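You operate a simulated robot arm through the tools that you are given. There is no shell and no other tool. Be economical: measure what you need, move in short steps, check, and stop when the job is done.

You are at the controls of a simulated two-armed robot. One attempt, no reset.

JOB
Swap the bare tray in the drawer for chip tray No 40.
Fine: The bare tray goes on the side shelf. Close the drawer, then press reset. The other trays stay.

The check looks at the end state, three seconds after you hand in, the way a careful person would. Anything else that was tipped, shoved, dropped, spilled or broken makes it a failure.

ROBOT AND FRAMES
Two 7-joint arms with two-finger parallel grippers on one trunk, on a base that drives. Base frame: it is fixed to the floor where the robot stands at the start and does not move with it; the origin is under the middle of the robot, x ahead of it, y to its left, z up. Lengths are in m, angles in degrees, forces in N, time in s.
The left shoulder is at the start at [0.05, 0.168, 1.207], the right one opposite. With the tool pointing down near the work surface each hand reaches from about 0.1 to 0.54 m from the robot's upright axis, wherever it stands, measured 20 degrees to its own side. Places, roughly: blue reset button [0.4, 0.6, 0.9]; placement machine [0.9, -0.2, 0.6]; side shelf of the placement machine [0.5, 1, 0.9]; white drawer [0.5, -0.2, 0.6]. Payload 1.57 kg a hand.
Tool frame (each hand has its own): the origin (TCP) lies between the finger pads and is the grasp point; the fingertips stand 0.03 m ahead of it; z points along the fingers, y is the line along which they close. Largest opening 0.08 m; finger width 0.017, thickness 0.012; the body of the gripper, 0.04 by 0.082 m, starts 0.08 m behind the TCP.
Orientation is that of the tool frame in the base frame, as a unit quaternion [x, y, z, w]. With the fingers straight down and closing along the base's y, the tool's x points along the base's -x, its y along +y and its z along -z.

CONTROLS
- The arms move only by the tool drive_tool. It takes "left_plan", "right_plan" or both (then of equal length, played together; a hand with none holds still); each is a list of rows, each an object (a shift or turn left out is 0, a gripper value left out holds the last) with "dp": the shift along the base's x, y, z in mm, a list of three; "turn": the turn, a rotation vector about the base's x, y, z in degrees, a list of three; "claw": the gripper command, from -1 (fully open) to 1 (shut), values between in proportion. In form: [{"dp": [dx, dy, dz], "turn": [wx, wy, wz], "claw": claw}, ...]. A call has 1 to 8 rows; each row is the pose to reach, as a shift and turn from the pose commanded when the call began. Each row takes 0.2 s and may step no farther than 0.05 m and 8.6 degrees from the row before; otherwise, or with a gripper value out of range, the whole call is refused. Where a pose cannot be reached the arm comes as near as it can. A force on the tool above 40 N (or 10 N above the force at the start of the call, whichever is more), or a blocked arm, ends the call early, and 0.2 s more pass. Each finger travels about 0.045 m/s and halts on what it meets, pressing with about 23 N; the grip force reading is that of the motor and also rises with nothing between the fingers. The clock runs only during rows and for 0.2 s after the last one: add rows that repeat a pose to give the fingers time. It gives the time, the measured TCP pose, the force on the tool (base axes), the opening and the grip force at its end, in the units of the frame above (readings bear some noise), with the torque about the TCP (base axes, N m) and any sound that the robot's microphone picked up.
- Cameras (640 x 400 px; columns grow to the right, rows downward): "scene" is now at [0.1026, 0.0151, 1.3831]; the picture's right is [0.31, -0.95, 0.00], its down [-0.77, -0.25, -0.59] and it looks along [0.56, 0.18, -0.80] (base axes); focal length 214 px, centre (320, 200). "left" rides on the left gripper at [0.072, 0.007, -0.122] in its tool frame; the picture's right is [-0.09, 1.00, 0.00], its down [-0.84, -0.08, -0.54] and it looks along [-0.54, -0.05, 0.84] (tool axes); focal length 238 px, centre (320, 200). "right" rides on the right gripper at [0.072, -0.007, -0.122] in its tool frame; the picture's right is [0.09, 1.00, 0.00], its down [-0.84, 0.08, -0.54] and it looks along [-0.54, 0.05, 0.84] (tool axes); focal length 238 px, centre (320, 200). There is no depth. A picture from a camera that has moved, and an enlarged one, comes with that camera's place and axes in the base frame and with its lens. The place of the scene camera against the robot may be out by one fixed shift of up to 0.018 m in any direction.
- grab_frame(camera): a new picture of that camera. The clock stands still meanwhile.
- move_column(by): slides the trunk up (or, below 0, down) by that many m; the arms and the scene camera ride with it, the base frame stays. It gives what a move gives, with no picture.
- steer(legs): drives the robot by 1 to 6 legs, each [ahead, left, turn to the left] in m, m and degrees, along the robot's own axes; the way and the turn of a leg run together, so that a leg with both is an arc; at most 1.5 m and 180 degrees a leg. The arms and the cameras ride along, it lands a little off, and it stops where it bumps. It gives what a move gives.
- turn_head(pan, tilt): turns the head with the scene camera to pan (to the left, within 80 degrees either way) and tilt (down, from -29 to 69), counted from straight ahead of the robot. It gives what a move gives.
- close_up(camera, box): a new picture of the part [left, top, right, bottom] of that camera's present view, enlarged. The clock stands still meanwhile.
- sign_off(): hands the job in; it is judged then, once.

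Go step by step. Nothing tells you exact positions but the pictures and the camera data: compare them with the known pose of the tool, close in by small moves and look again before you grip or let go. The budget is 120 turns and 108 pictures, counting those below and the enlarged ones. Unless the task says otherwise, let go and move clear before handing in, and close with one line.

The tools are called after "Request:" as a command line: name --argument value ..., lists and objects as JSON in quotes. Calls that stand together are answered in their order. drive_tool: Moves the arms, as the interface text tells. Its arguments: {"type":"object","properties":{"left_plan":{"type":"array","items":{"type":"object","properties":{"dp":{"type":"array","items":{"type":"number"}},"turn":{"type":"array","items":{"type":"number"}},"claw":{"type":"number"}}}},"right_plan":{"type":"array","items":{"type":"object","properties":{"dp":{"type":"array","items":{"type":"number"}},"turn":{"type":"array","items":{"type":"number"}},"claw":{"type":"number"}}}}},"required":[]} The other tools are called the same way: move_column (by) slides the trunk up or down; steer (legs) drives the base; turn_head (pan, tilt) turns the head that bears the scene camera; grab_frame (camera) takes a picture; close_up (camera, box) takes an enlarged picture of a part of a camera's view; sign_off () hands the job in.

At the start:

```text
t: 0.0
left_tool_pos: [0.3758, 0.225, 1.2031]
left_orientation: [-0.001, 1.0, 0.0, 0.0]
left_contact_force: [-0.5, 0.6, -0.7]
left_moment: [-0.01, -0.01, 0.0]
left_opening: 0.0799
left_gripper_force: 0.1
right_tool_pos: [0.3385, -0.0787, 1.27]
right_orientation: [0.001, 1.0, 0.0, 0.0]
right_contact_force: [0.3, 0.4, 0.1]
right_moment: [0.0, 0.02, 0.02]
right_opening: 0.08
right_gripper_force: 0.1
trunk travel left (down, up): [-0.375, 0.068]
robot x, y, heading: [0.0005, -0.0012, -0.1]
head pan, tilt: [17.8, 53.6]
```

scene: 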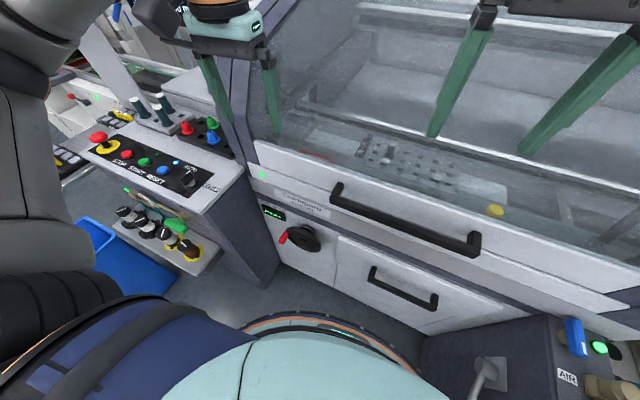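
right: 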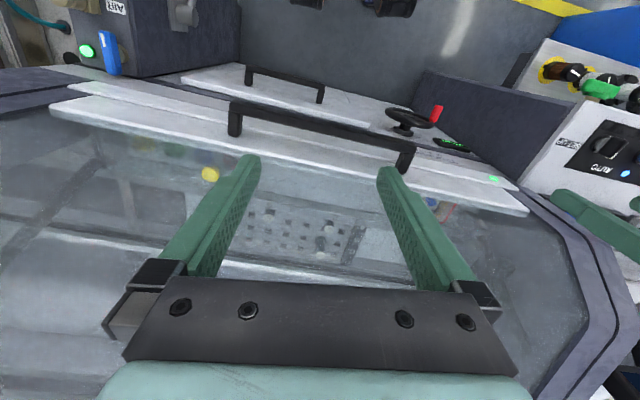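
left: 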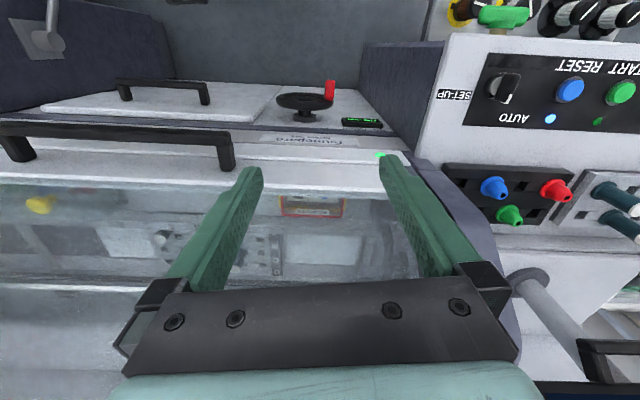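

I see the machine in front with a glass hood, a long handle, a lower panel with a handle, a rotary latch, and the control panel with the reset button to the left. I'll look around first.

Request:
turn_head --pan 60 --tilt 35

Request:
grab_frame --camera "scene"

Request:
turn_head --pan -25 --tilt 45

Request:
grab_frame --camera "scene"

```text
t: 1.1
left_tool_pos: [0.3748, 0.2244, 1.2022]
left_orientation: [0.0, 1.0, 0.0, 0.001]
left_contact_force: [-0.6, 0.1, 0.5]
left_moment: [-0.03, -0.03, 0.01]
left_opening: 0.0799
left_gripper_force: 0.0
right_tool_pos: [0.3386, -0.0804, 1.2708]
right_orientation: [0.001, 1.0, 0.0, 0.0]
right_contact_force: [-0.4, -0.6, 0.4]
right_moment: [0.01, 0.0, 0.02]
right_opening: 0.0799
right_gripper_force: 0.1
trunk travel left (down, up): [-0.375, 0.068]
robot x, y, heading: [-0.0008, 0.0002, 0.1]
head pan, tilt: [60.0, 35.0]
```

```text
104 pictures are left
camera scene: at [0.0767, 0.0688, 1.4095], right [0.87, -0.5, 0.0], down [-0.29, -0.5, -0.82], along [0.41, 0.71, -0.57], focal length 214 px, centre (320, 200)
```

scene: 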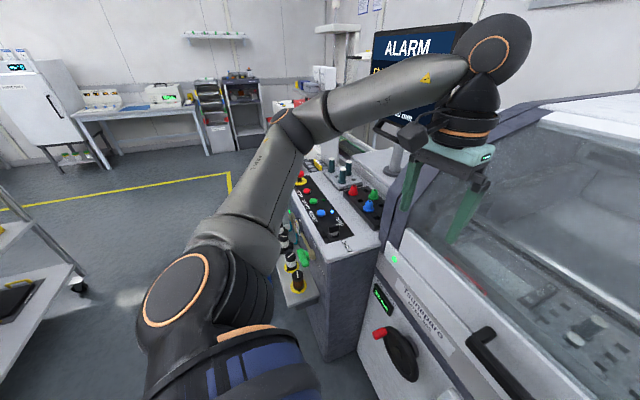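

```text
t: 2.7
left_tool_pos: [0.3758, 0.2258, 1.2026]
left_orientation: [0.0, 1.0, 0.001, 0.0]
left_contact_force: [0.1, 0.1, 0.2]
left_moment: [0.02, 0.03, 0.04]
left_opening: 0.08
left_gripper_force: 0.0
right_tool_pos: [0.3378, -0.0791, 1.27]
right_orientation: [0.0, 1.0, -0.001, 0.0]
right_contact_force: [0.0, -0.3, -0.2]
right_moment: [-0.01, -0.02, 0.0]
right_opening: 0.0802
right_gripper_force: 0.1
trunk travel left (down, up): [-0.375, 0.068]
robot x, y, heading: [0.0006, 0.0048, -0.0]
head pan, tilt: [-25.0, 45.0]
```

```text
103 pictures are left
camera scene: at [0.1063, -0.0417, 1.3948], right [-0.42, -0.91, 0.0], down [-0.64, 0.3, -0.71], along [0.64, -0.3, -0.71], focal length 214 px, centre (320, 200)
```

scene: 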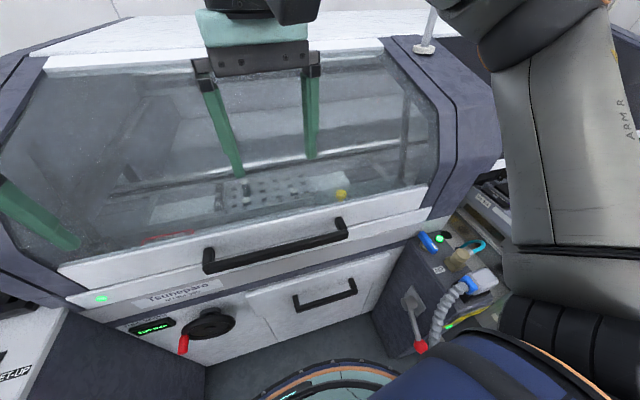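

The white drawer seems to be the lower panel with the short handle. I'm looking for the trays and the side shelf.

Request:
turn_head --pan 80 --tilt 50

Request:
grab_frame --camera "scene"

Request:
turn_head --pan -75 --tilt 40

Request:
grab_frame --camera "scene"

```text
t: 4.5
left_tool_pos: [0.3764, 0.2259, 1.2028]
left_orientation: [0.0, 1.0, -0.001, -0.001]
left_contact_force: [-1.2, 0.2, -0.2]
left_moment: [0.01, -0.03, 0.04]
left_opening: 0.0799
left_gripper_force: 0.1
right_tool_pos: [0.3385, -0.0788, 1.2691]
right_orientation: [0.0, 1.0, 0.0, 0.0]
right_contact_force: [0.9, -0.6, 0.6]
right_moment: [-0.03, 0.01, 0.03]
right_opening: 0.0799
right_gripper_force: 0.0
trunk travel left (down, up): [-0.375, 0.068]
robot x, y, heading: [-0.0029, -0.0007, -0.0]
head pan, tilt: [80.0, 50.0]
```

```text
102 pictures are left
camera scene: at [0.046, 0.0684, 1.3878], right [0.98, -0.17, 0.0], down [-0.13, -0.75, -0.64], along [0.11, 0.63, -0.77], focal length 214 px, centre (320, 200)
```

scene: 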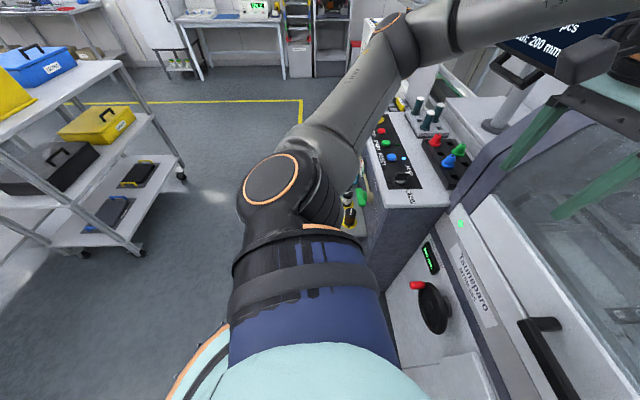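

```text
t: 6.9
left_tool_pos: [0.375, 0.2254, 1.2041]
left_orientation: [0.0, 1.0, 0.0, -0.001]
left_contact_force: [0.3, -0.1, 0.2]
left_moment: [-0.03, -0.03, 0.03]
left_opening: 0.0799
left_gripper_force: 0.1
right_tool_pos: [0.338, -0.0797, 1.2711]
right_orientation: [0.0, 1.0, 0.0, -0.001]
right_contact_force: [1.1, -0.1, 0.1]
right_moment: [-0.01, 0.01, -0.02]
right_opening: 0.08
right_gripper_force: 0.1
trunk travel left (down, up): [-0.375, 0.068]
robot x, y, heading: [-0.0007, -0.0025, -0.1]
head pan, tilt: [-75.0, 40.0]
```

```text
101 pictures are left
camera scene: at [0.0546, -0.0895, 1.402], right [-0.97, -0.26, 0.0], down [-0.17, 0.62, -0.77], along [0.2, -0.74, -0.64], focal length 214 px, centre (320, 200)
```

scene: 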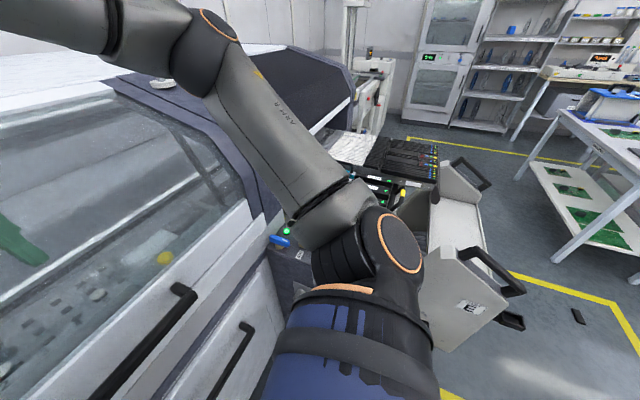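

I need a wider view, so I'll back off a bit and look at the left side shelf and at the machine.

Request:
steer --legs '[[-0.3, 0, 0]]'

Request:
turn_head --pan 38 --tilt 30

Request:
grab_frame --camera "scene"

Request:
turn_head --pan 0 --tilt 50

Request:
grab_frame --camera "scene"

```text
t: 8.9
left_tool_pos: [0.0776, 0.2255, 1.2025]
left_orientation: [0.0, 1.0, 0.001, 0.001]
left_contact_force: [0.0, -0.9, 0.1]
left_moment: [0.01, 0.01, 0.02]
left_opening: 0.0796
left_gripper_force: 0.1
right_tool_pos: [0.0401, -0.0792, 1.271]
right_orientation: [0.001, 1.0, 0.0, 0.0]
right_contact_force: [0.3, -0.6, 0.6]
right_moment: [0.02, -0.01, 0.01]
right_opening: 0.08
right_gripper_force: 0.0
trunk travel left (down, up): [-0.375, 0.068]
robot x, y, heading: [-0.2952, 0.003, -0.0]
head pan, tilt: [-75.0, 40.0]
```

```text
t: 10.8
left_tool_pos: [0.0785, 0.2253, 1.202]
left_orientation: [0.0, 1.0, 0.0, 0.0]
left_contact_force: [-0.1, -0.5, 0.4]
left_moment: [0.02, 0.01, 0.01]
left_opening: 0.0803
left_gripper_force: 0.1
right_tool_pos: [0.0418, -0.0794, 1.2707]
right_orientation: [0.001, 1.0, -0.001, 0.0]
right_contact_force: [-0.3, -0.6, 0.3]
right_moment: [-0.03, -0.02, -0.01]
right_opening: 0.0802
right_gripper_force: 0.0
trunk travel left (down, up): [-0.375, 0.068]
robot x, y, heading: [-0.2999, 0.0004, -0.1]
head pan, tilt: [38.0, 30.0]
```

```text
100 pictures are left
camera scene: at [-0.1934, 0.0483, 1.4174], right [0.61, -0.79, 0.0], down [-0.39, -0.31, -0.87], along [0.68, 0.53, -0.5], focal length 214 px, centre (320, 200)
```

scene: 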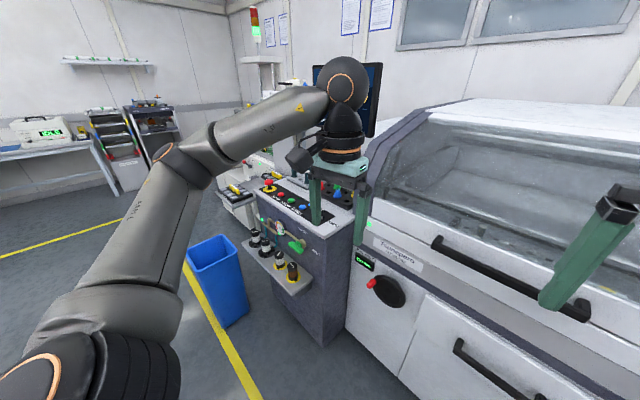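

```text
t: 11.9
left_tool_pos: [0.0791, 0.2255, 1.2024]
left_orientation: [0.0, 1.0, 0.0, 0.0]
left_contact_force: [-0.1, -0.5, 0.3]
left_moment: [-0.01, 0.02, -0.02]
left_opening: 0.0803
left_gripper_force: 0.1
right_tool_pos: [0.0416, -0.0803, 1.2711]
right_orientation: [0.002, 1.0, 0.0, 0.0]
right_contact_force: [-0.4, 0.1, 0.2]
right_moment: [0.0, 0.02, 0.02]
right_opening: 0.0799
right_gripper_force: 0.1
trunk travel left (down, up): [-0.375, 0.068]
robot x, y, heading: [-0.2966, 0.0022, 0.1]
head pan, tilt: [0.0, 50.0]
```

```text
99 pictures are left
camera scene: at [-0.1878, -0.0073, 1.3879], right [0.0, -1.0, 0.0], down [-0.77, 0.0, -0.64], along [0.64, 0.0, -0.77], focal length 214 px, centre (320, 200)
```

scene: 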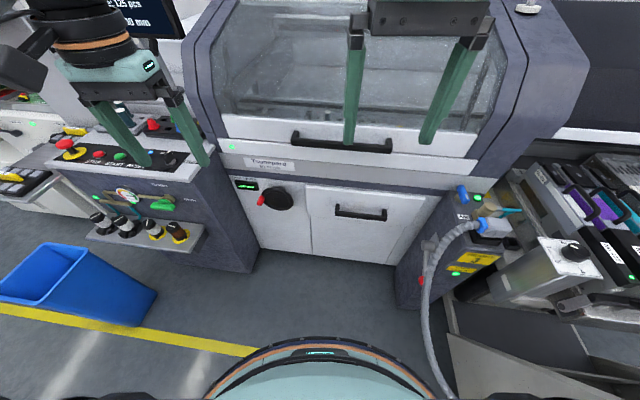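

The side shelf is at the far left next to the control console; there's a blue bin on the floor to avoid. I'll slide left a bit, staying back, and look.

Request:
steer --legs '[[0, 0.6, 0]]'

Request:
turn_head --pan 10 --tilt 45

Request:
grab_frame --camera "scene"

Request:
grab_frame --camera "left"

```text
t: 17.7
left_tool_pos: [0.0804, 0.8308, 1.2028]
left_orientation: [0.002, 1.0, 0.0, 0.0]
left_contact_force: [0.2, 0.3, -0.1]
left_moment: [0.0, 0.0, 0.01]
left_opening: 0.0799
left_gripper_force: 0.0
right_tool_pos: [0.0415, 0.5265, 1.2687]
right_orientation: [0.002, 1.0, 0.0, 0.0]
right_contact_force: [-0.5, 0.0, -0.8]
right_moment: [-0.02, -0.02, 0.0]
right_opening: 0.0798
right_gripper_force: 0.0
trunk travel left (down, up): [-0.375, 0.068]
robot x, y, heading: [-0.2956, 0.6051, -0.2]
head pan, tilt: [0.0, 50.0]
```

```text
t: 18.4
left_tool_pos: [0.0801, 0.831, 1.2029]
left_orientation: [0.002, 1.0, 0.0, 0.0]
left_contact_force: [0.2, 0.0, 0.3]
left_moment: [0.0, -0.01, -0.01]
left_opening: 0.0798
left_gripper_force: 0.1
right_tool_pos: [0.0422, 0.5247, 1.269]
right_orientation: [0.001, 1.0, 0.0, 0.0]
right_contact_force: [0.4, -0.1, -0.1]
right_moment: [-0.03, -0.02, -0.01]
right_opening: 0.08
right_gripper_force: 0.0
trunk travel left (down, up): [-0.375, 0.068]
robot x, y, heading: [-0.2958, 0.6072, -0.2]
head pan, tilt: [10.0, 45.0]
```

```text
98 pictures are left
camera scene: at [-0.1833, 0.613, 1.3947], right [0.17, -0.99, 0.0], down [-0.7, -0.12, -0.71], along [0.7, 0.12, -0.71], focal length 214 px, centre (320, 200)
```

scene: 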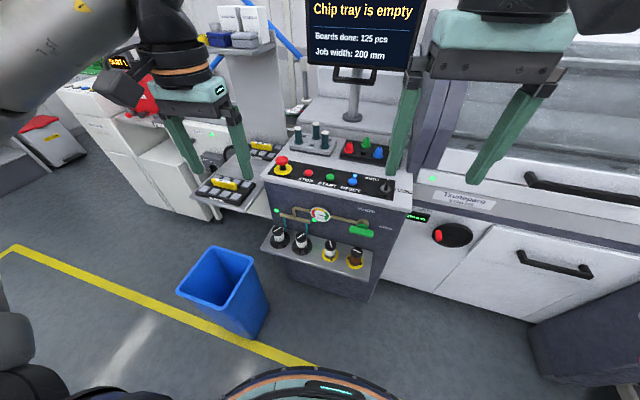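

```text
97 pictures are left
camera left: at [0.0086, 0.8366, 1.3246], right [0.1, 1.0, 0.0], down [0.84, -0.08, 0.54], along [0.54, -0.05, -0.84], focal length 238 px, centre (320, 200)
```

left: 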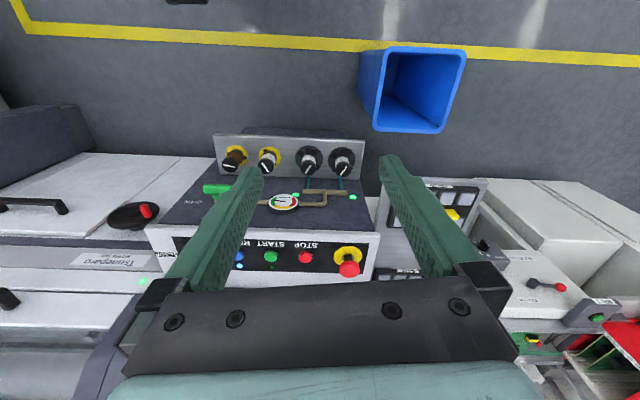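

The shelf with trays (dark with yellow grips) is left of the console. Enlarging.

Request:
close_up --camera "scene" --box '[170, 110, 330, 230]'

Request:
close_up --camera "scene" --box '[260, 140, 440, 270]'

Request:
close_up --camera "left" --box '[360, 160, 520, 280]'

```text
3.33 times, centred on (250, 170) of scene
camera zoom: at [-0.1833, 0.613, 1.3947], right [0.17, -0.99, 0.0], down [-0.7, -0.12, -0.71], along [0.7, 0.12, -0.71], focal length 715 px, centre (553, 300)
```

zoom: 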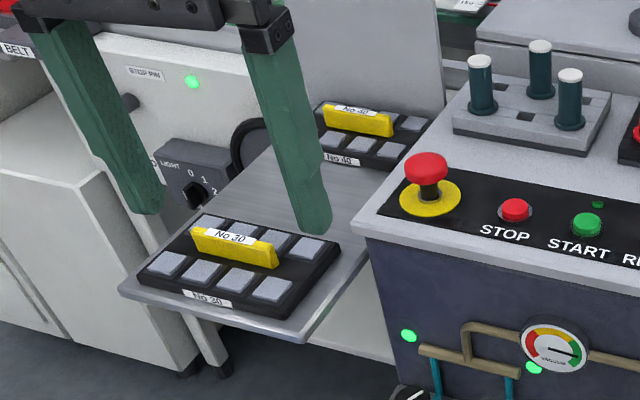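

```text
3.08 times, centred on (350, 205) of scene
camera zoom: at [-0.1833, 0.613, 1.3947], right [0.17, -0.99, 0.0], down [-0.7, -0.12, -0.71], along [0.7, 0.12, -0.71], focal length 660 px, centre (228, 185)
```

zoom: 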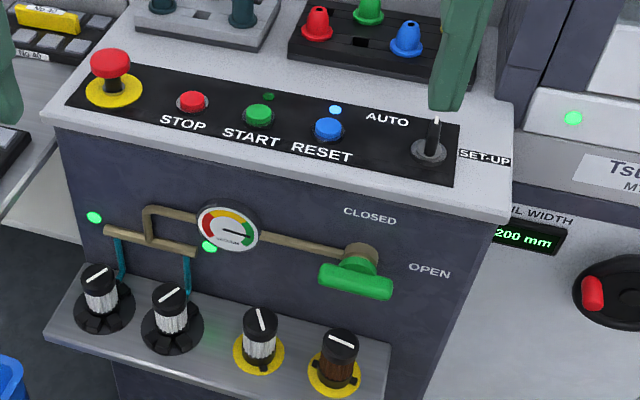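

```text
3.33 times, centred on (440, 220) of left
camera zoom: at [0.0086, 0.8366, 1.3246], right [0.1, 1.0, 0.0], down [0.84, -0.08, 0.54], along [0.54, -0.05, -0.84], focal length 794 px, centre (-80, 133)
```

zoom: 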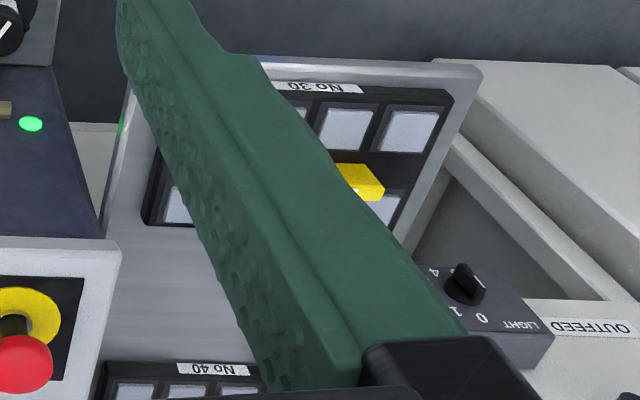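

On the shelf: No 30 in front (~[0.33, 1.04]), No 40 behind (~[0.59, 1.01]), with a gap between. I'll go to the drawer first: slide back right and lower the trunk while clear.

Request:
steer --legs '[[0, -0.655, 0]]'

Request:
move_column --by -0.36

Request:
turn_head --pan -10 --tilt 30

Request:
grab_frame --camera "scene"

Request:
grab_frame --camera "right"

```text
t: 24.6
left_tool_pos: [0.0795, 0.1767, 1.2034]
left_orientation: [-0.001, 1.0, 0.0, 0.0]
left_contact_force: [-0.9, 0.2, -0.8]
left_moment: [-0.02, 0.0, -0.01]
left_opening: 0.0798
left_gripper_force: 0.1
right_tool_pos: [0.0417, -0.1276, 1.2702]
right_orientation: [-0.002, 1.0, -0.001, 0.001]
right_contact_force: [0.0, 0.6, -1.1]
right_moment: [0.04, -0.01, -0.03]
right_opening: 0.0801
right_gripper_force: 0.0
trunk travel left (down, up): [-0.375, 0.068]
robot x, y, heading: [-0.2979, -0.0487, 0.2]
head pan, tilt: [10.0, 45.0]
```

```text
t: 28.1
left_tool_pos: [0.0788, 0.1773, 0.8429]
left_orientation: [-0.002, 1.0, 0.0, 0.0]
left_contact_force: [-0.8, -0.1, -0.3]
left_moment: [-0.04, 0.0, 0.0]
left_opening: 0.0801
left_gripper_force: 0.1
right_tool_pos: [0.0427, -0.1274, 0.9098]
right_orientation: [-0.001, 1.0, 0.001, 0.0]
right_contact_force: [-0.1, -0.1, -0.6]
right_moment: [-0.01, -0.01, -0.02]
right_opening: 0.08
right_gripper_force: 0.0
trunk travel left (down, up): [-0.015, 0.428]
robot x, y, heading: [-0.2954, -0.0482, -0.0]
head pan, tilt: [10.0, 45.0]
```

```text
t: 28.9
left_tool_pos: [0.0785, 0.1776, 0.8427]
left_orientation: [-0.001, 1.0, 0.0, -0.001]
left_contact_force: [0.2, -0.4, 0.8]
left_moment: [0.03, 0.03, 0.0]
left_opening: 0.08
left_gripper_force: 0.0
right_tool_pos: [0.0435, -0.1274, 0.9101]
right_orientation: [-0.001, 1.0, 0.0, 0.001]
right_contact_force: [-0.6, -0.4, -0.6]
right_moment: [0.01, 0.0, 0.01]
right_opening: 0.0798
right_gripper_force: 0.0
trunk travel left (down, up): [-0.015, 0.428]
robot x, y, heading: [-0.2996, -0.0485, 0.3]
head pan, tilt: [-10.0, 30.0]
```

```text
93 pictures are left
camera scene: at [-0.1748, -0.0715, 1.0573], right [-0.17, -0.99, 0.0], down [-0.49, 0.09, -0.87], along [0.85, -0.15, -0.5], focal length 214 px, centre (320, 200)
```

scene: 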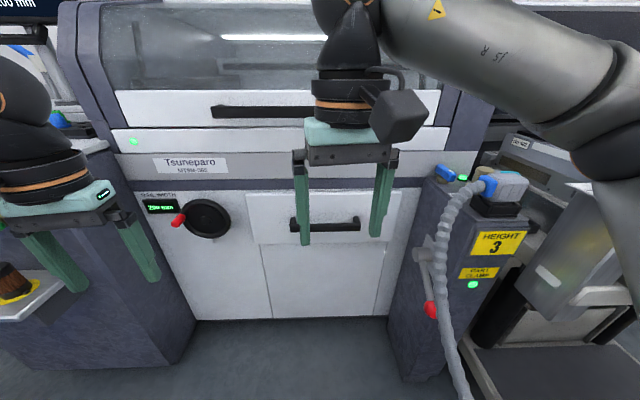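

```text
92 pictures are left
camera right: at [-0.0288, -0.1338, 1.0322], right [-0.09, 1.0, 0.0], down [0.84, 0.08, 0.54], along [0.54, 0.05, -0.84], focal length 238 px, centre (320, 200)
```

right: 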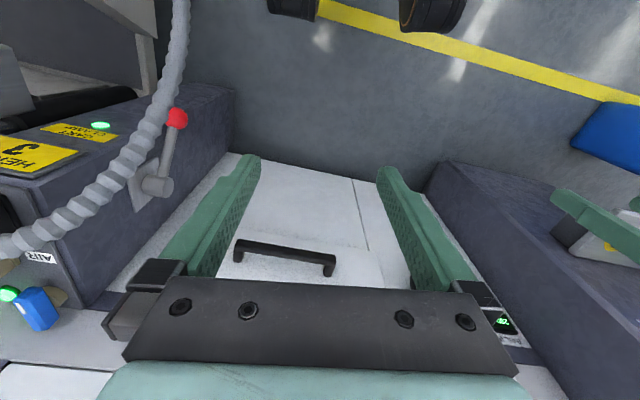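

The handle bar is near [0.44, -0.19, 0.58]. I'll enlarge it to judge the gap behind the bar.

Request:
close_up --camera "right" --box '[220, 210, 360, 300]'

Request:
close_up --camera "scene" --box '[240, 180, 400, 280]'

```text
4.44 times, centred on (290, 255) of right
camera zoom: at [-0.0288, -0.1338, 1.0322], right [-0.09, 1.0, 0.0], down [0.84, 0.08, 0.54], along [0.54, 0.05, -0.84], focal length 1059 px, centre (453, -44)
```

zoom: 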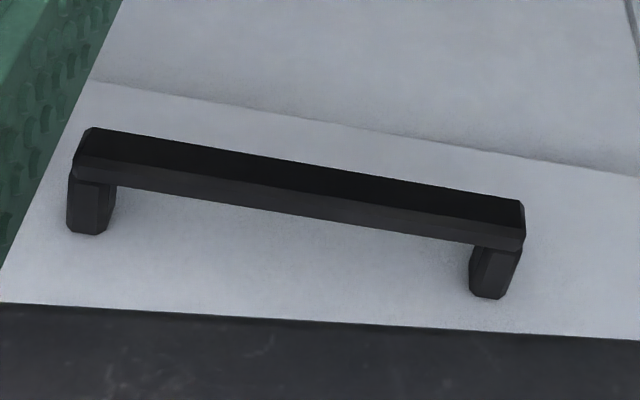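

```text
4.00 times, centred on (320, 230) of scene
camera zoom: at [-0.1748, -0.0715, 1.0573], right [-0.17, -0.99, 0.0], down [-0.49, 0.09, -0.87], along [0.85, -0.15, -0.5], focal length 858 px, centre (320, 80)
```

zoom: 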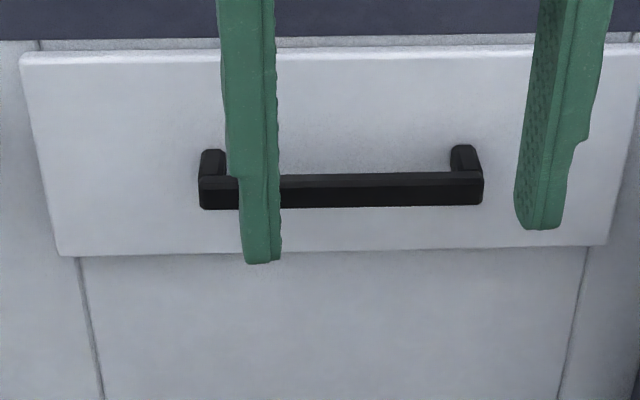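

The bar is about 20 mm thick with ~30 mm gap. I'll rotate the right hand so the fingers close along x (first the turn about z), then pitch it.

Request:
drive_tool --right_plan '[{"turn": [0, 0, -8.5]}, {"turn": [0, 0, -17]}, {"turn": [0, 0, -25.5]}, {"turn": [0, 0, -34]}, {"turn": [0, 0, -42.5]}, {"turn": [0, 0, -51]}, {"turn": [0, 0, -59.5]}, {"turn": [0, 0, -68]}]'

Request:
drive_tool --right_plan '[{"turn": [0, 0, -8]}, {"turn": [0, 0, -16]}, {"turn": [0, 0, -22]}, {"turn": [0, 0, -22]}]'

Request:
drive_tool --right_plan '[{"turn": [0, -8, 0], "claw": 0.1}, {"turn": [0, -16, 0]}, {"turn": [0, -24, 0]}, {"turn": [0, -30, 0]}, {"turn": [0, -30, 0]}]'

```text
t: 30.7
left_tool_pos: [0.0785, 0.1761, 0.8429]
left_orientation: [-0.001, 1.0, 0.0, -0.001]
left_contact_force: [0.1, 0.8, -0.1]
left_moment: [-0.03, 0.03, 0.02]
left_opening: 0.0802
left_gripper_force: 0.0
right_tool_pos: [0.0429, -0.127, 0.9097]
right_orientation: [0.56, 0.829, 0.0, 0.0]
right_contact_force: [0.2, 0.5, -0.6]
right_moment: [0.02, 0.0, 0.03]
right_opening: 0.08
right_gripper_force: 0.0
trunk travel left (down, up): [-0.015, 0.428]
robot x, y, heading: [-0.2937, -0.0525, 0.2]
head pan, tilt: [-10.0, 30.0]
```

```text
t: 31.7
left_tool_pos: [0.0792, 0.1778, 0.8427]
left_orientation: [-0.001, 1.0, 0.0, 0.001]
left_contact_force: [-0.8, -0.4, 0.5]
left_moment: [-0.02, -0.01, 0.0]
left_opening: 0.0801
left_gripper_force: 0.1
right_tool_pos: [0.0428, -0.1271, 0.9088]
right_orientation: [0.707, 0.707, 0.001, 0.001]
right_contact_force: [0.2, 0.8, 0.6]
right_moment: [-0.01, -0.02, 0.01]
right_opening: 0.0799
right_gripper_force: 0.0
trunk travel left (down, up): [-0.015, 0.428]
robot x, y, heading: [-0.299, -0.0492, 0.1]
head pan, tilt: [-10.0, 30.0]
```

```text
t: 32.9
left_tool_pos: [0.0793, 0.1775, 0.8425]
left_orientation: [-0.001, 1.0, 0.0, 0.0]
left_contact_force: [0.5, 0.9, -1.0]
left_moment: [0.03, 0.02, -0.03]
left_opening: 0.0797
left_gripper_force: 0.0
right_tool_pos: [0.0415, -0.1274, 0.91]
right_orientation: [0.682, 0.683, 0.184, 0.184]
right_contact_force: [0.1, -0.4, -0.3]
right_moment: [0.0, -0.01, 0.01]
right_opening: 0.036
right_gripper_force: 0.1
trunk travel left (down, up): [-0.015, 0.428]
robot x, y, heading: [-0.2958, -0.0534, -0.0]
head pan, tilt: [-10.0, 30.0]
```

Pitched forward as intended. Next I lower the right hand, drive ahead to x≈-0.1 and look at the handle from the hand camera.

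Request:
drive_tool --right_plan '[{"dp": [20, -20, -40]}, {"dp": [40, -40, -80]}, {"dp": [60, -55, -120]}, {"dp": [60, -55, -160]}, {"dp": [60, -55, -200]}, {"dp": [60, -55, -200]}]'

Request:
steer --legs '[[0.2, 0, 0]]'

Request:
grab_frame --camera "right"

Request:
grab_frame --camera "scene"

```text
t: 34.3
left_tool_pos: [0.0789, 0.1772, 0.8424]
left_orientation: [-0.002, 1.0, 0.0, 0.001]
left_contact_force: [0.6, -0.1, -0.6]
left_moment: [0.01, -0.03, 0.0]
left_opening: 0.0799
left_gripper_force: 0.0
right_tool_pos: [0.1032, -0.1842, 0.7102]
right_orientation: [0.682, 0.684, 0.183, 0.182]
right_contact_force: [-0.3, 0.9, 0.3]
right_moment: [0.02, 0.03, 0.04]
right_opening: 0.0364
right_gripper_force: 0.0
trunk travel left (down, up): [-0.015, 0.428]
robot x, y, heading: [-0.2977, -0.0476, -0.0]
head pan, tilt: [-10.0, 30.0]
```

```text
t: 35.6
left_tool_pos: [0.1862, 0.1805, 0.8452]
left_orientation: [0.006, 1.0, -0.005, 0.006]
left_contact_force: [0.0, 0.7, 0.0]
left_moment: [0.03, 0.0, 0.0]
left_opening: 0.0799
left_gripper_force: 0.0
right_tool_pos: [0.2002, -0.1877, 0.7022]
right_orientation: [0.692, 0.679, 0.167, 0.182]
right_contact_force: [-0.7, -1.0, 0.3]
right_moment: [-0.04, -0.02, 0.02]
right_opening: 0.036
right_gripper_force: 0.1
trunk travel left (down, up): [-0.015, 0.428]
robot x, y, heading: [-0.1866, -0.0467, -0.5]
head pan, tilt: [-10.0, 30.0]
stopped in leg 1: the robot was blocked; the commanded pose is now the measured one
```

```text
89 pictures are left
camera right: at [0.1386, -0.1114, 0.8043], right [0.88, 0.08, 0.47], down [-0.21, -0.82, 0.53], along [0.43, -0.56, -0.7], focal length 238 px, centre (320, 200)
```

right: 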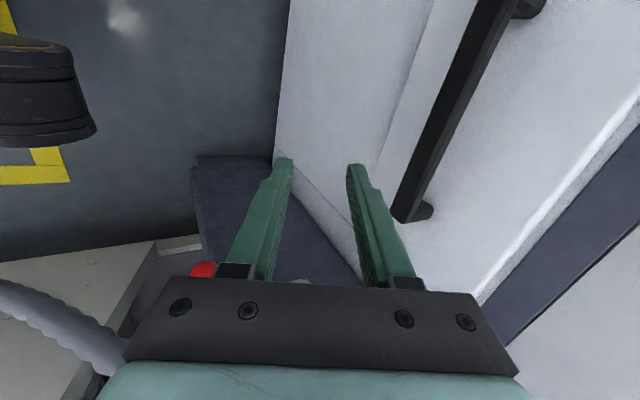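

```text
88 pictures are left
camera scene: at [-0.0736, -0.0629, 1.0596], right [-0.19, -0.98, 0.01], down [-0.48, 0.09, -0.87], along [0.86, -0.17, -0.49], focal length 214 px, centre (320, 200)
```

scene: 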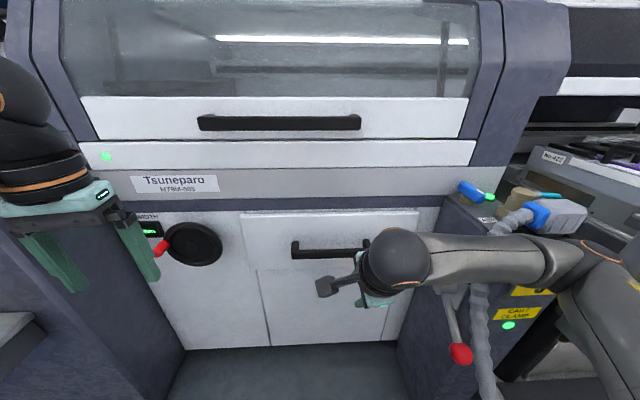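

The robot was blocked, most likely the right elbow against the unit on the right. I'll back off a little and look there.

Request:
steer --legs '[[-0.06, 0.0, 0]]'

Request:
turn_head --pan -60 --tilt 40

Request:
grab_frame --camera "scene"

```text
t: 36.6
left_tool_pos: [0.1336, 0.1763, 0.8427]
left_orientation: [0.004, 1.0, 0.0, 0.0]
left_contact_force: [-0.8, 0.3, 0.5]
left_moment: [0.01, 0.03, 0.01]
left_opening: 0.0799
left_gripper_force: 0.1
right_tool_pos: [0.1456, -0.1891, 0.6938]
right_orientation: [0.692, 0.681, 0.164, 0.174]
right_contact_force: [0.4, -0.7, 1.0]
right_moment: [0.01, 0.0, -0.03]
right_opening: 0.036
right_gripper_force: 0.0
trunk travel left (down, up): [-0.015, 0.428]
robot x, y, heading: [-0.2446, -0.046, -0.7]
head pan, tilt: [-10.0, 30.0]
```

```text
t: 37.7
left_tool_pos: [0.1331, 0.177, 0.8422]
left_orientation: [0.004, 1.0, 0.0, 0.0]
left_contact_force: [-0.6, 0.6, -0.4]
left_moment: [-0.02, 0.01, 0.0]
left_opening: 0.0801
left_gripper_force: 0.1
right_tool_pos: [0.1455, -0.1883, 0.6937]
right_orientation: [0.691, 0.682, 0.163, 0.174]
right_contact_force: [0.3, -0.5, -0.9]
right_moment: [0.0, 0.0, 0.03]
right_opening: 0.0362
right_gripper_force: 0.1
trunk travel left (down, up): [-0.015, 0.428]
robot x, y, heading: [-0.2469, -0.046, -0.6]
head pan, tilt: [-60.0, 40.0]
```

```text
87 pictures are left
camera scene: at [-0.1709, -0.1266, 1.042], right [-0.87, -0.49, 0.0], down [-0.32, 0.56, -0.77], along [0.38, -0.67, -0.64], focal length 214 px, centre (320, 200)
```

scene: 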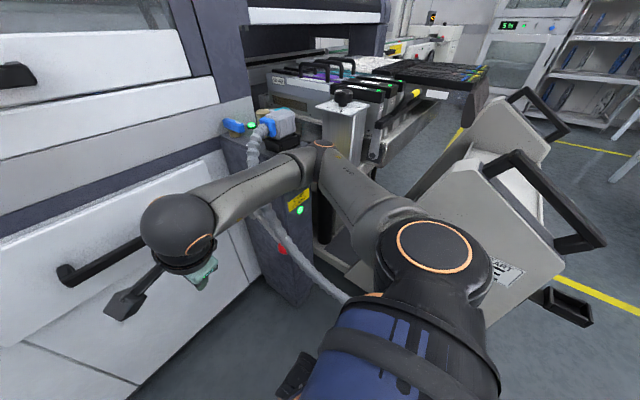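

The right elbow sticks out toward the hose and feeder rack. I'll yaw the robot right by 30° and stand further left so the elbow stays clear, and raise the trunk slightly.

Request:
steer --legs '[[-0.05, 0.14, 0], [0, 0, -30]]'

Request:
move_column --by 0.1

Request:
drive_tool --right_plan '[{"turn": [0, 0, 8]}, {"turn": [0, 0, 16]}, {"turn": [0, 0, 24]}, {"turn": [0, 0, 30]}, {"turn": [0, 0, 30]}]'

Request:
turn_head --pan -15 --tilt 45

Request:
grab_frame --camera "scene"

```text
t: 41.1
left_tool_pos: [0.1455, 0.0975, 0.8427]
left_orientation: [0.265, 0.964, 0.0, -0.001]
left_contact_force: [0.2, 0.7, -0.9]
left_moment: [-0.01, -0.02, -0.03]
left_opening: 0.0801
left_gripper_force: 0.1
right_tool_pos: [-0.0279, -0.225, 0.6934]
right_orientation: [0.845, 0.478, 0.113, 0.211]
right_contact_force: [0.2, -0.4, -0.2]
right_moment: [0.0, -0.03, 0.0]
right_opening: 0.0362
right_gripper_force: 0.1
trunk travel left (down, up): [-0.015, 0.428]
robot x, y, heading: [-0.2926, 0.0976, -30.6]
head pan, tilt: [-60.0, 40.0]
```

```text
t: 42.4
left_tool_pos: [0.1445, 0.0975, 0.9437]
left_orientation: [0.265, 0.964, 0.0, 0.0]
left_contact_force: [0.2, 0.6, 0.3]
left_moment: [0.01, -0.01, 0.0]
left_opening: 0.0798
left_gripper_force: 0.1
right_tool_pos: [-0.028, -0.2262, 0.7931]
right_orientation: [0.845, 0.478, 0.113, 0.211]
right_contact_force: [0.3, 0.3, -1.0]
right_moment: [0.01, -0.01, 0.01]
right_opening: 0.036
right_gripper_force: 0.0
trunk travel left (down, up): [-0.115, 0.328]
robot x, y, heading: [-0.2942, 0.0942, -30.7]
head pan, tilt: [-60.0, 40.0]
```

```text
t: 43.6
left_tool_pos: [0.145, 0.0986, 0.9436]
left_orientation: [0.264, 0.964, 0.0, 0.0]
left_contact_force: [-0.5, -0.5, -0.1]
left_moment: [0.0, 0.01, -0.01]
left_opening: 0.08
left_gripper_force: 0.1
right_tool_pos: [-0.0286, -0.2238, 0.7934]
right_orientation: [0.693, 0.681, 0.163, 0.174]
right_contact_force: [0.0, 0.3, -0.5]
right_moment: [0.01, -0.02, -0.01]
right_opening: 0.0361
right_gripper_force: 0.0
trunk travel left (down, up): [-0.115, 0.328]
robot x, y, heading: [-0.2945, 0.0948, -30.5]
head pan, tilt: [-60.0, 40.0]
```

```text
t: 44.8
left_tool_pos: [0.1438, 0.0974, 0.9435]
left_orientation: [0.265, 0.964, -0.001, 0.001]
left_contact_force: [-0.3, 0.6, 0.0]
left_moment: [-0.02, 0.03, 0.01]
left_opening: 0.0799
left_gripper_force: 0.0
right_tool_pos: [-0.028, -0.2242, 0.7933]
right_orientation: [0.693, 0.68, 0.164, 0.174]
right_contact_force: [-0.1, -0.4, 0.1]
right_moment: [-0.01, 0.04, 0.02]
right_opening: 0.036
right_gripper_force: 0.1
trunk travel left (down, up): [-0.115, 0.328]
robot x, y, heading: [-0.2932, 0.0949, -30.6]
head pan, tilt: [-15.0, 45.0]
```

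```text
86 pictures are left
camera scene: at [-0.21, 0.0098, 1.1348], right [-0.72, -0.7, 0.0], down [-0.49, 0.51, -0.71], along [0.49, -0.51, -0.71], focal length 214 px, centre (320, 200)
```

scene: 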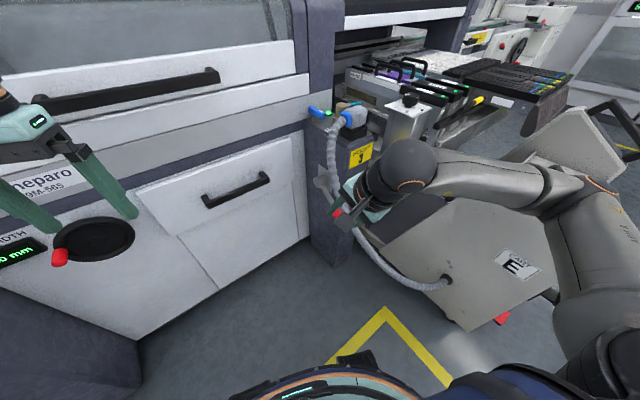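

The handle is clearly visible. I'll move the hand toward it (in robot-clear space), then drive forward 0.12 m along x.

Request:
drive_tool --right_plan '[{"dp": [30, 10, -20]}, {"dp": [60, 20, -40]}, {"dp": [90, 30, -60]}, {"dp": [120, 40, -80]}, {"dp": [150, 40, -100]}, {"dp": [150, 40, -100], "turn": [0, -4, 0]}]'

Request:
steer --legs '[[0.103, 0.061, 0]]'

Request:
grab_frame --camera "scene"

Request:
grab_frame --camera "right"

```text
t: 46.1
left_tool_pos: [0.1463, 0.0971, 0.9428]
left_orientation: [0.265, 0.964, 0.001, 0.0]
left_contact_force: [-0.4, 0.4, 0.4]
left_moment: [-0.01, 0.04, 0.01]
left_opening: 0.08
left_gripper_force: 0.0
right_tool_pos: [0.1217, -0.1851, 0.6929]
right_orientation: [0.687, 0.674, 0.188, 0.198]
right_contact_force: [-0.3, 0.5, 0.7]
right_moment: [0.0, 0.0, -0.02]
right_opening: 0.0355
right_gripper_force: 0.0
trunk travel left (down, up): [-0.115, 0.328]
robot x, y, heading: [-0.2951, 0.0955, -30.9]
head pan, tilt: [-15.0, 45.0]
```

```text
t: 47.4
left_tool_pos: [0.2648, 0.0973, 0.9433]
left_orientation: [0.264, 0.965, 0.0, 0.001]
left_contact_force: [0.3, -0.9, 0.2]
left_moment: [-0.02, 0.0, 0.03]
left_opening: 0.0799
left_gripper_force: 0.1
right_tool_pos: [0.2427, -0.1844, 0.6932]
right_orientation: [0.686, 0.675, 0.187, 0.197]
right_contact_force: [0.4, -0.6, -0.1]
right_moment: [-0.02, 0.01, -0.02]
right_opening: 0.036
right_gripper_force: 0.1
trunk travel left (down, up): [-0.115, 0.328]
robot x, y, heading: [-0.1722, 0.0942, -30.8]
head pan, tilt: [-15.0, 45.0]
```

```text
85 pictures are left
camera scene: at [-0.0899, 0.0098, 1.1347], right [-0.72, -0.7, 0.0], down [-0.49, 0.51, -0.71], along [0.49, -0.51, -0.71], focal length 214 px, centre (320, 200)
```

scene: 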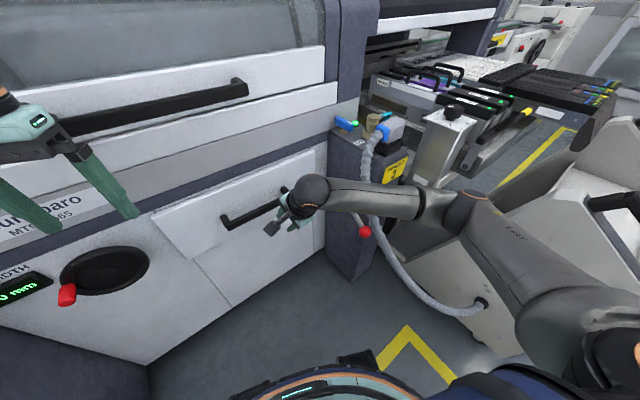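

```text
84 pictures are left
camera right: at [0.1752, -0.1102, 0.7928], right [0.85, 0.08, 0.52], down [-0.24, -0.83, 0.51], along [0.47, -0.56, -0.68], focal length 238 px, centre (320, 200)
```

right: 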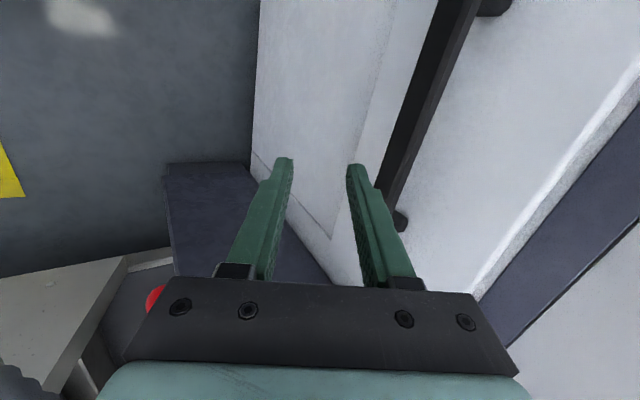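

The handle seems nearer than first estimated (x≈0.35–0.38, z≈0.65). I'll enlarge to refine.

Request:
close_up --camera "scene" --box '[200, 170, 330, 260]'

Request:
close_up --camera "right" --box '[260, 0, 530, 240]'

```text
4.44 times, centred on (265, 215) of scene
camera zoom: at [-0.0899, 0.0098, 1.1347], right [-0.72, -0.7, 0.0], down [-0.49, 0.51, -0.71], along [0.49, -0.51, -0.71], focal length 953 px, centre (564, 133)
```

zoom: 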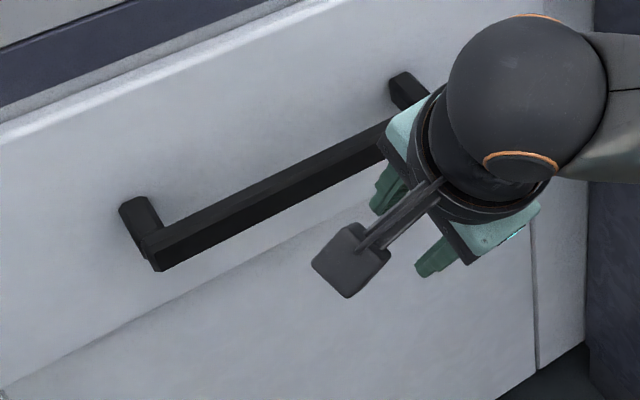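

```text
1.67 times, centred on (395, 120) of right
camera zoom: at [0.1752, -0.1102, 0.7928], right [0.85, 0.08, 0.52], down [-0.24, -0.83, 0.51], along [0.47, -0.56, -0.68], focal length 397 px, centre (195, 333)
```

zoom: 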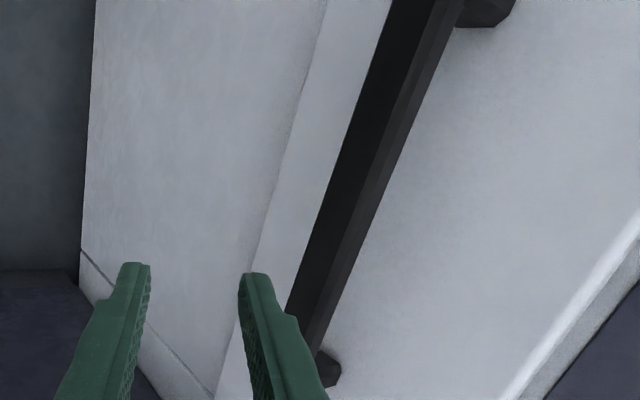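

Best estimate of the bar: x≈0.345, z≈0.67, y from -0.07 to -0.30. I'll move the hand to just short of it along the finger axis and look.

Request:
drive_tool --right_plan '[{"dp": [0, 0, 25]}, {"dp": [30, 0, 25]}, {"dp": [65, 0, 25]}, {"dp": [65, 0, 25]}]'

Request:
grab_frame --camera "right"

Request:
close_up --camera "scene" --box '[200, 150, 360, 250]'

```text
t: 48.4
left_tool_pos: [0.2653, 0.0987, 0.9428]
left_orientation: [0.264, 0.965, 0.0, 0.0]
left_contact_force: [-0.2, -0.4, 0.5]
left_moment: [0.01, 0.04, 0.0]
left_opening: 0.0801
left_gripper_force: 0.0
right_tool_pos: [0.3065, -0.1847, 0.7168]
right_orientation: [0.686, 0.675, 0.187, 0.198]
right_contact_force: [-0.3, -0.3, -0.8]
right_moment: [0.01, -0.02, -0.01]
right_opening: 0.0359
right_gripper_force: 0.0
trunk travel left (down, up): [-0.115, 0.328]
robot x, y, heading: [-0.1727, 0.0939, -30.4]
head pan, tilt: [-15.0, 45.0]
```

```text
81 pictures are left
camera right: at [0.2406, -0.1103, 0.817], right [0.85, 0.08, 0.52], down [-0.23, -0.83, 0.51], along [0.47, -0.56, -0.68], focal length 238 px, centre (320, 200)
```

right: 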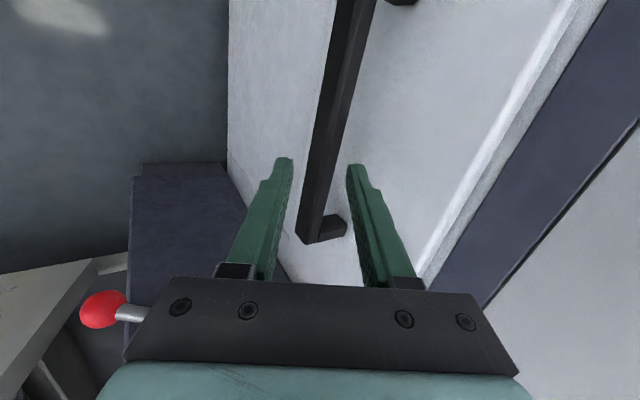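

```text
4.00 times, centred on (280, 200) of scene
camera zoom: at [-0.0899, 0.0098, 1.1348], right [-0.72, -0.7, 0.0], down [-0.49, 0.51, -0.71], along [0.49, -0.51, -0.71], focal length 858 px, centre (480, 200)
```

zoom: 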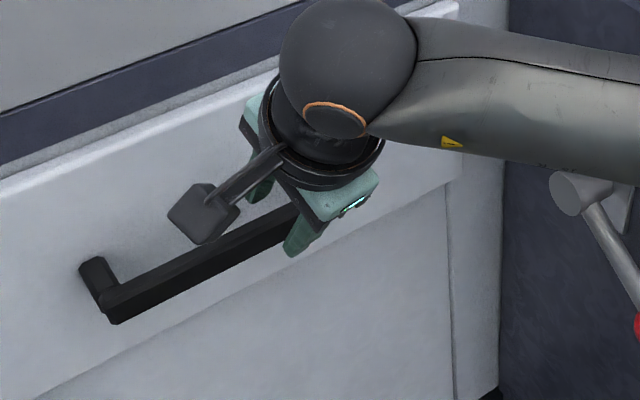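

Triangulated from two hand views: the bar is 50 mm ahead and 6 mm off in the finger plane. I'll advance in two steps with a narrowed opening, then grip.

Request:
drive_tool --right_plan '[{"dp": [5, 0, 3], "claw": 0.2}, {"dp": [15, 0, -12]}, {"dp": [24, 0, -27]}, {"dp": [24, 0, -27]}]'

Request:
grab_frame --camera "right"

```text
t: 49.4
left_tool_pos: [0.2646, 0.0977, 0.9423]
left_orientation: [0.263, 0.965, 0.0, 0.0]
left_contact_force: [1.6, 0.4, 0.7]
left_moment: [0.02, -0.01, 0.01]
left_opening: 0.08
left_gripper_force: 0.1
right_tool_pos: [0.3308, -0.1842, 0.6916]
right_orientation: [0.687, 0.674, 0.187, 0.198]
right_contact_force: [-0.1, 0.3, -0.6]
right_moment: [-0.02, -0.02, -0.04]
right_opening: 0.0322
right_gripper_force: 0.1
trunk travel left (down, up): [-0.115, 0.328]
robot x, y, heading: [-0.1762, 0.091, -30.6]
head pan, tilt: [-15.0, 45.0]
```

```text
79 pictures are left
camera right: at [0.2647, -0.1102, 0.7907], right [0.85, 0.08, 0.52], down [-0.23, -0.83, 0.51], along [0.47, -0.56, -0.68], focal length 238 px, centre (320, 200)
```

right: 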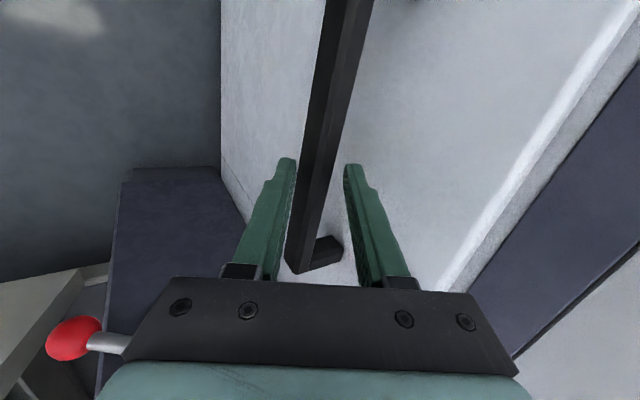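

The bar is between the fingers. Closing.

Request:
drive_tool --right_plan '[{"dp": [0, 0, -4], "claw": 1}, {"dp": [0, 0, -4]}, {"dp": [0, 0, -4]}, {"dp": [0, 0, -4]}]'

Request:
grab_frame --camera "right"

```text
t: 50.4
left_tool_pos: [0.2628, 0.099, 0.9434]
left_orientation: [0.265, 0.964, 0.0, 0.002]
left_contact_force: [1.0, 0.7, 0.3]
left_moment: [0.03, 0.0, 0.01]
left_opening: 0.08
left_gripper_force: 0.1
right_tool_pos: [0.3305, -0.1854, 0.6901]
right_orientation: [0.687, 0.673, 0.188, 0.198]
right_contact_force: [-22.2, 0.7, 17.1]
right_moment: [0.07, 0.77, -0.62]
right_opening: 0.026
right_gripper_force: 36.9
trunk travel left (down, up): [-0.115, 0.328]
robot x, y, heading: [-0.1714, 0.0949, -30.6]
head pan, tilt: [-15.0, 45.0]
```

```text
78 pictures are left
camera right: at [0.2631, -0.1098, 0.789], right [0.85, 0.08, 0.52], down [-0.24, -0.83, 0.51], along [0.47, -0.56, -0.68], focal length 238 px, centre (320, 200)
```

right: 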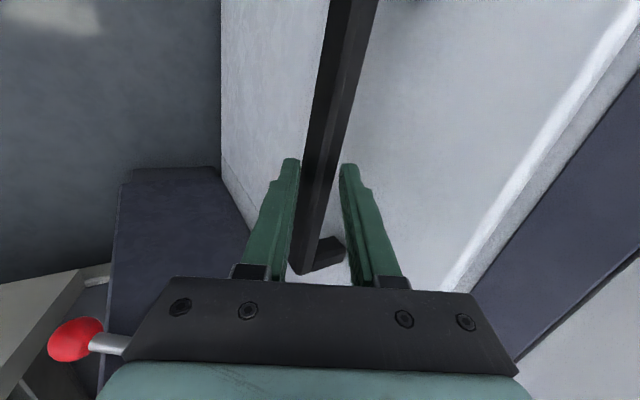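

Something is gripped with 26 mm opening. I'll pull gently in -x.

Request:
drive_tool --right_plan '[{"dp": [-10, 0, 0], "claw": 1}, {"dp": [-20, 0, 0]}, {"dp": [-35, 0, 0]}, {"dp": [-50, 0, 0]}, {"dp": [-50, 0, 0]}]'

Request:
grab_frame --camera "right"

```text
t: 51.6
left_tool_pos: [0.2647, 0.0997, 0.9431]
left_orientation: [0.264, 0.965, -0.001, 0.0]
left_contact_force: [-0.1, -0.7, 0.5]
left_moment: [-0.01, -0.03, -0.01]
left_opening: 0.0802
left_gripper_force: 0.1
right_tool_pos: [0.2822, -0.1784, 0.6904]
right_orientation: [0.683, 0.677, 0.193, 0.196]
right_contact_force: [1.3, 24.7, 12.0]
right_moment: [0.64, 0.44, -0.32]
right_opening: 0.0263
right_gripper_force: 37.3
trunk travel left (down, up): [-0.115, 0.328]
robot x, y, heading: [-0.1721, 0.0974, -30.6]
head pan, tilt: [-15.0, 45.0]
```

```text
77 pictures are left
camera right: at [0.2137, -0.1048, 0.7895], right [0.85, 0.08, 0.53], down [-0.23, -0.83, 0.5], along [0.48, -0.55, -0.69], focal length 238 px, centre (320, 200)
```

right: 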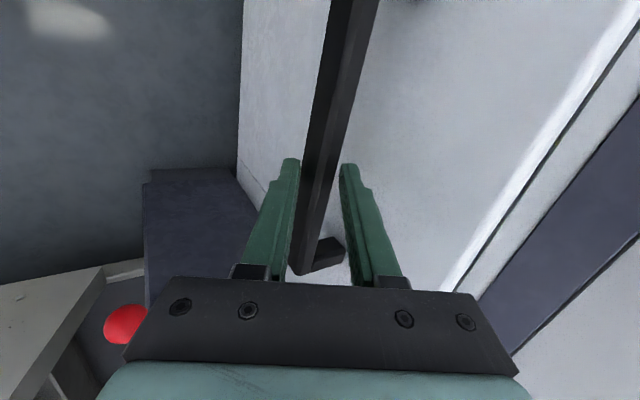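

The drawer is following. There's a side force, so I'll check the scene before pulling further.

Request:
grab_frame --camera "scene"

```text
76 pictures are left
camera scene: at [-0.0905, 0.0118, 1.135], right [-0.72, -0.7, 0.0], down [-0.49, 0.5, -0.71], along [0.49, -0.51, -0.71], focal length 214 px, centre (320, 200)
```

scene: 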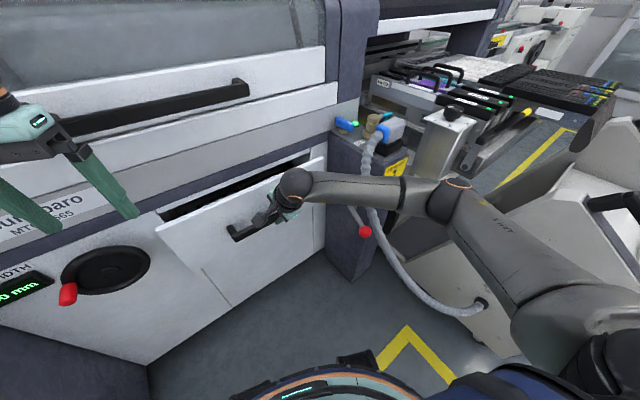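

The drawer is 50 mm open. Checking elbow clearance on the right.

Request:
turn_head --pan -55 --tilt 50

Request:
grab_frame --camera "scene"

```text
t: 52.7
left_tool_pos: [0.264, 0.0991, 0.9436]
left_orientation: [0.265, 0.964, -0.001, 0.0]
left_contact_force: [-1.2, -0.9, -0.2]
left_moment: [0.0, -0.01, -0.01]
left_opening: 0.08
left_gripper_force: 0.1
right_tool_pos: [0.2829, -0.1787, 0.6892]
right_orientation: [0.682, 0.678, 0.193, 0.195]
right_contact_force: [2.1, 25.0, 9.8]
right_moment: [0.96, 0.36, -0.37]
right_opening: 0.0262
right_gripper_force: 36.9
trunk travel left (down, up): [-0.115, 0.328]
robot x, y, heading: [-0.1714, 0.0969, -30.6]
head pan, tilt: [-55.0, 50.0]
```

```text
75 pictures are left
camera scene: at [-0.1413, -0.0072, 1.1281], right [-1.0, -0.08, 0.0], down [-0.06, 0.76, -0.64], along [0.05, -0.64, -0.76], focal length 214 px, centre (320, 200)
```

scene: 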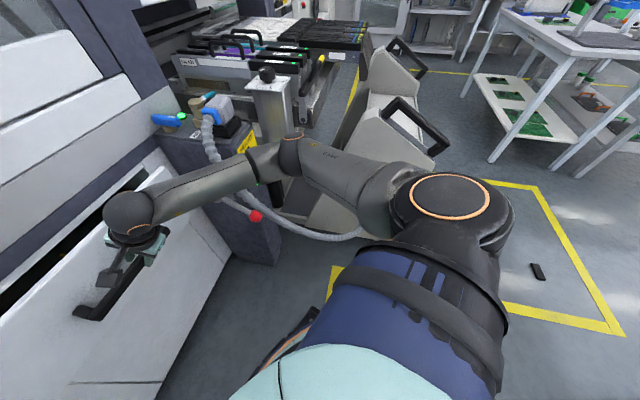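

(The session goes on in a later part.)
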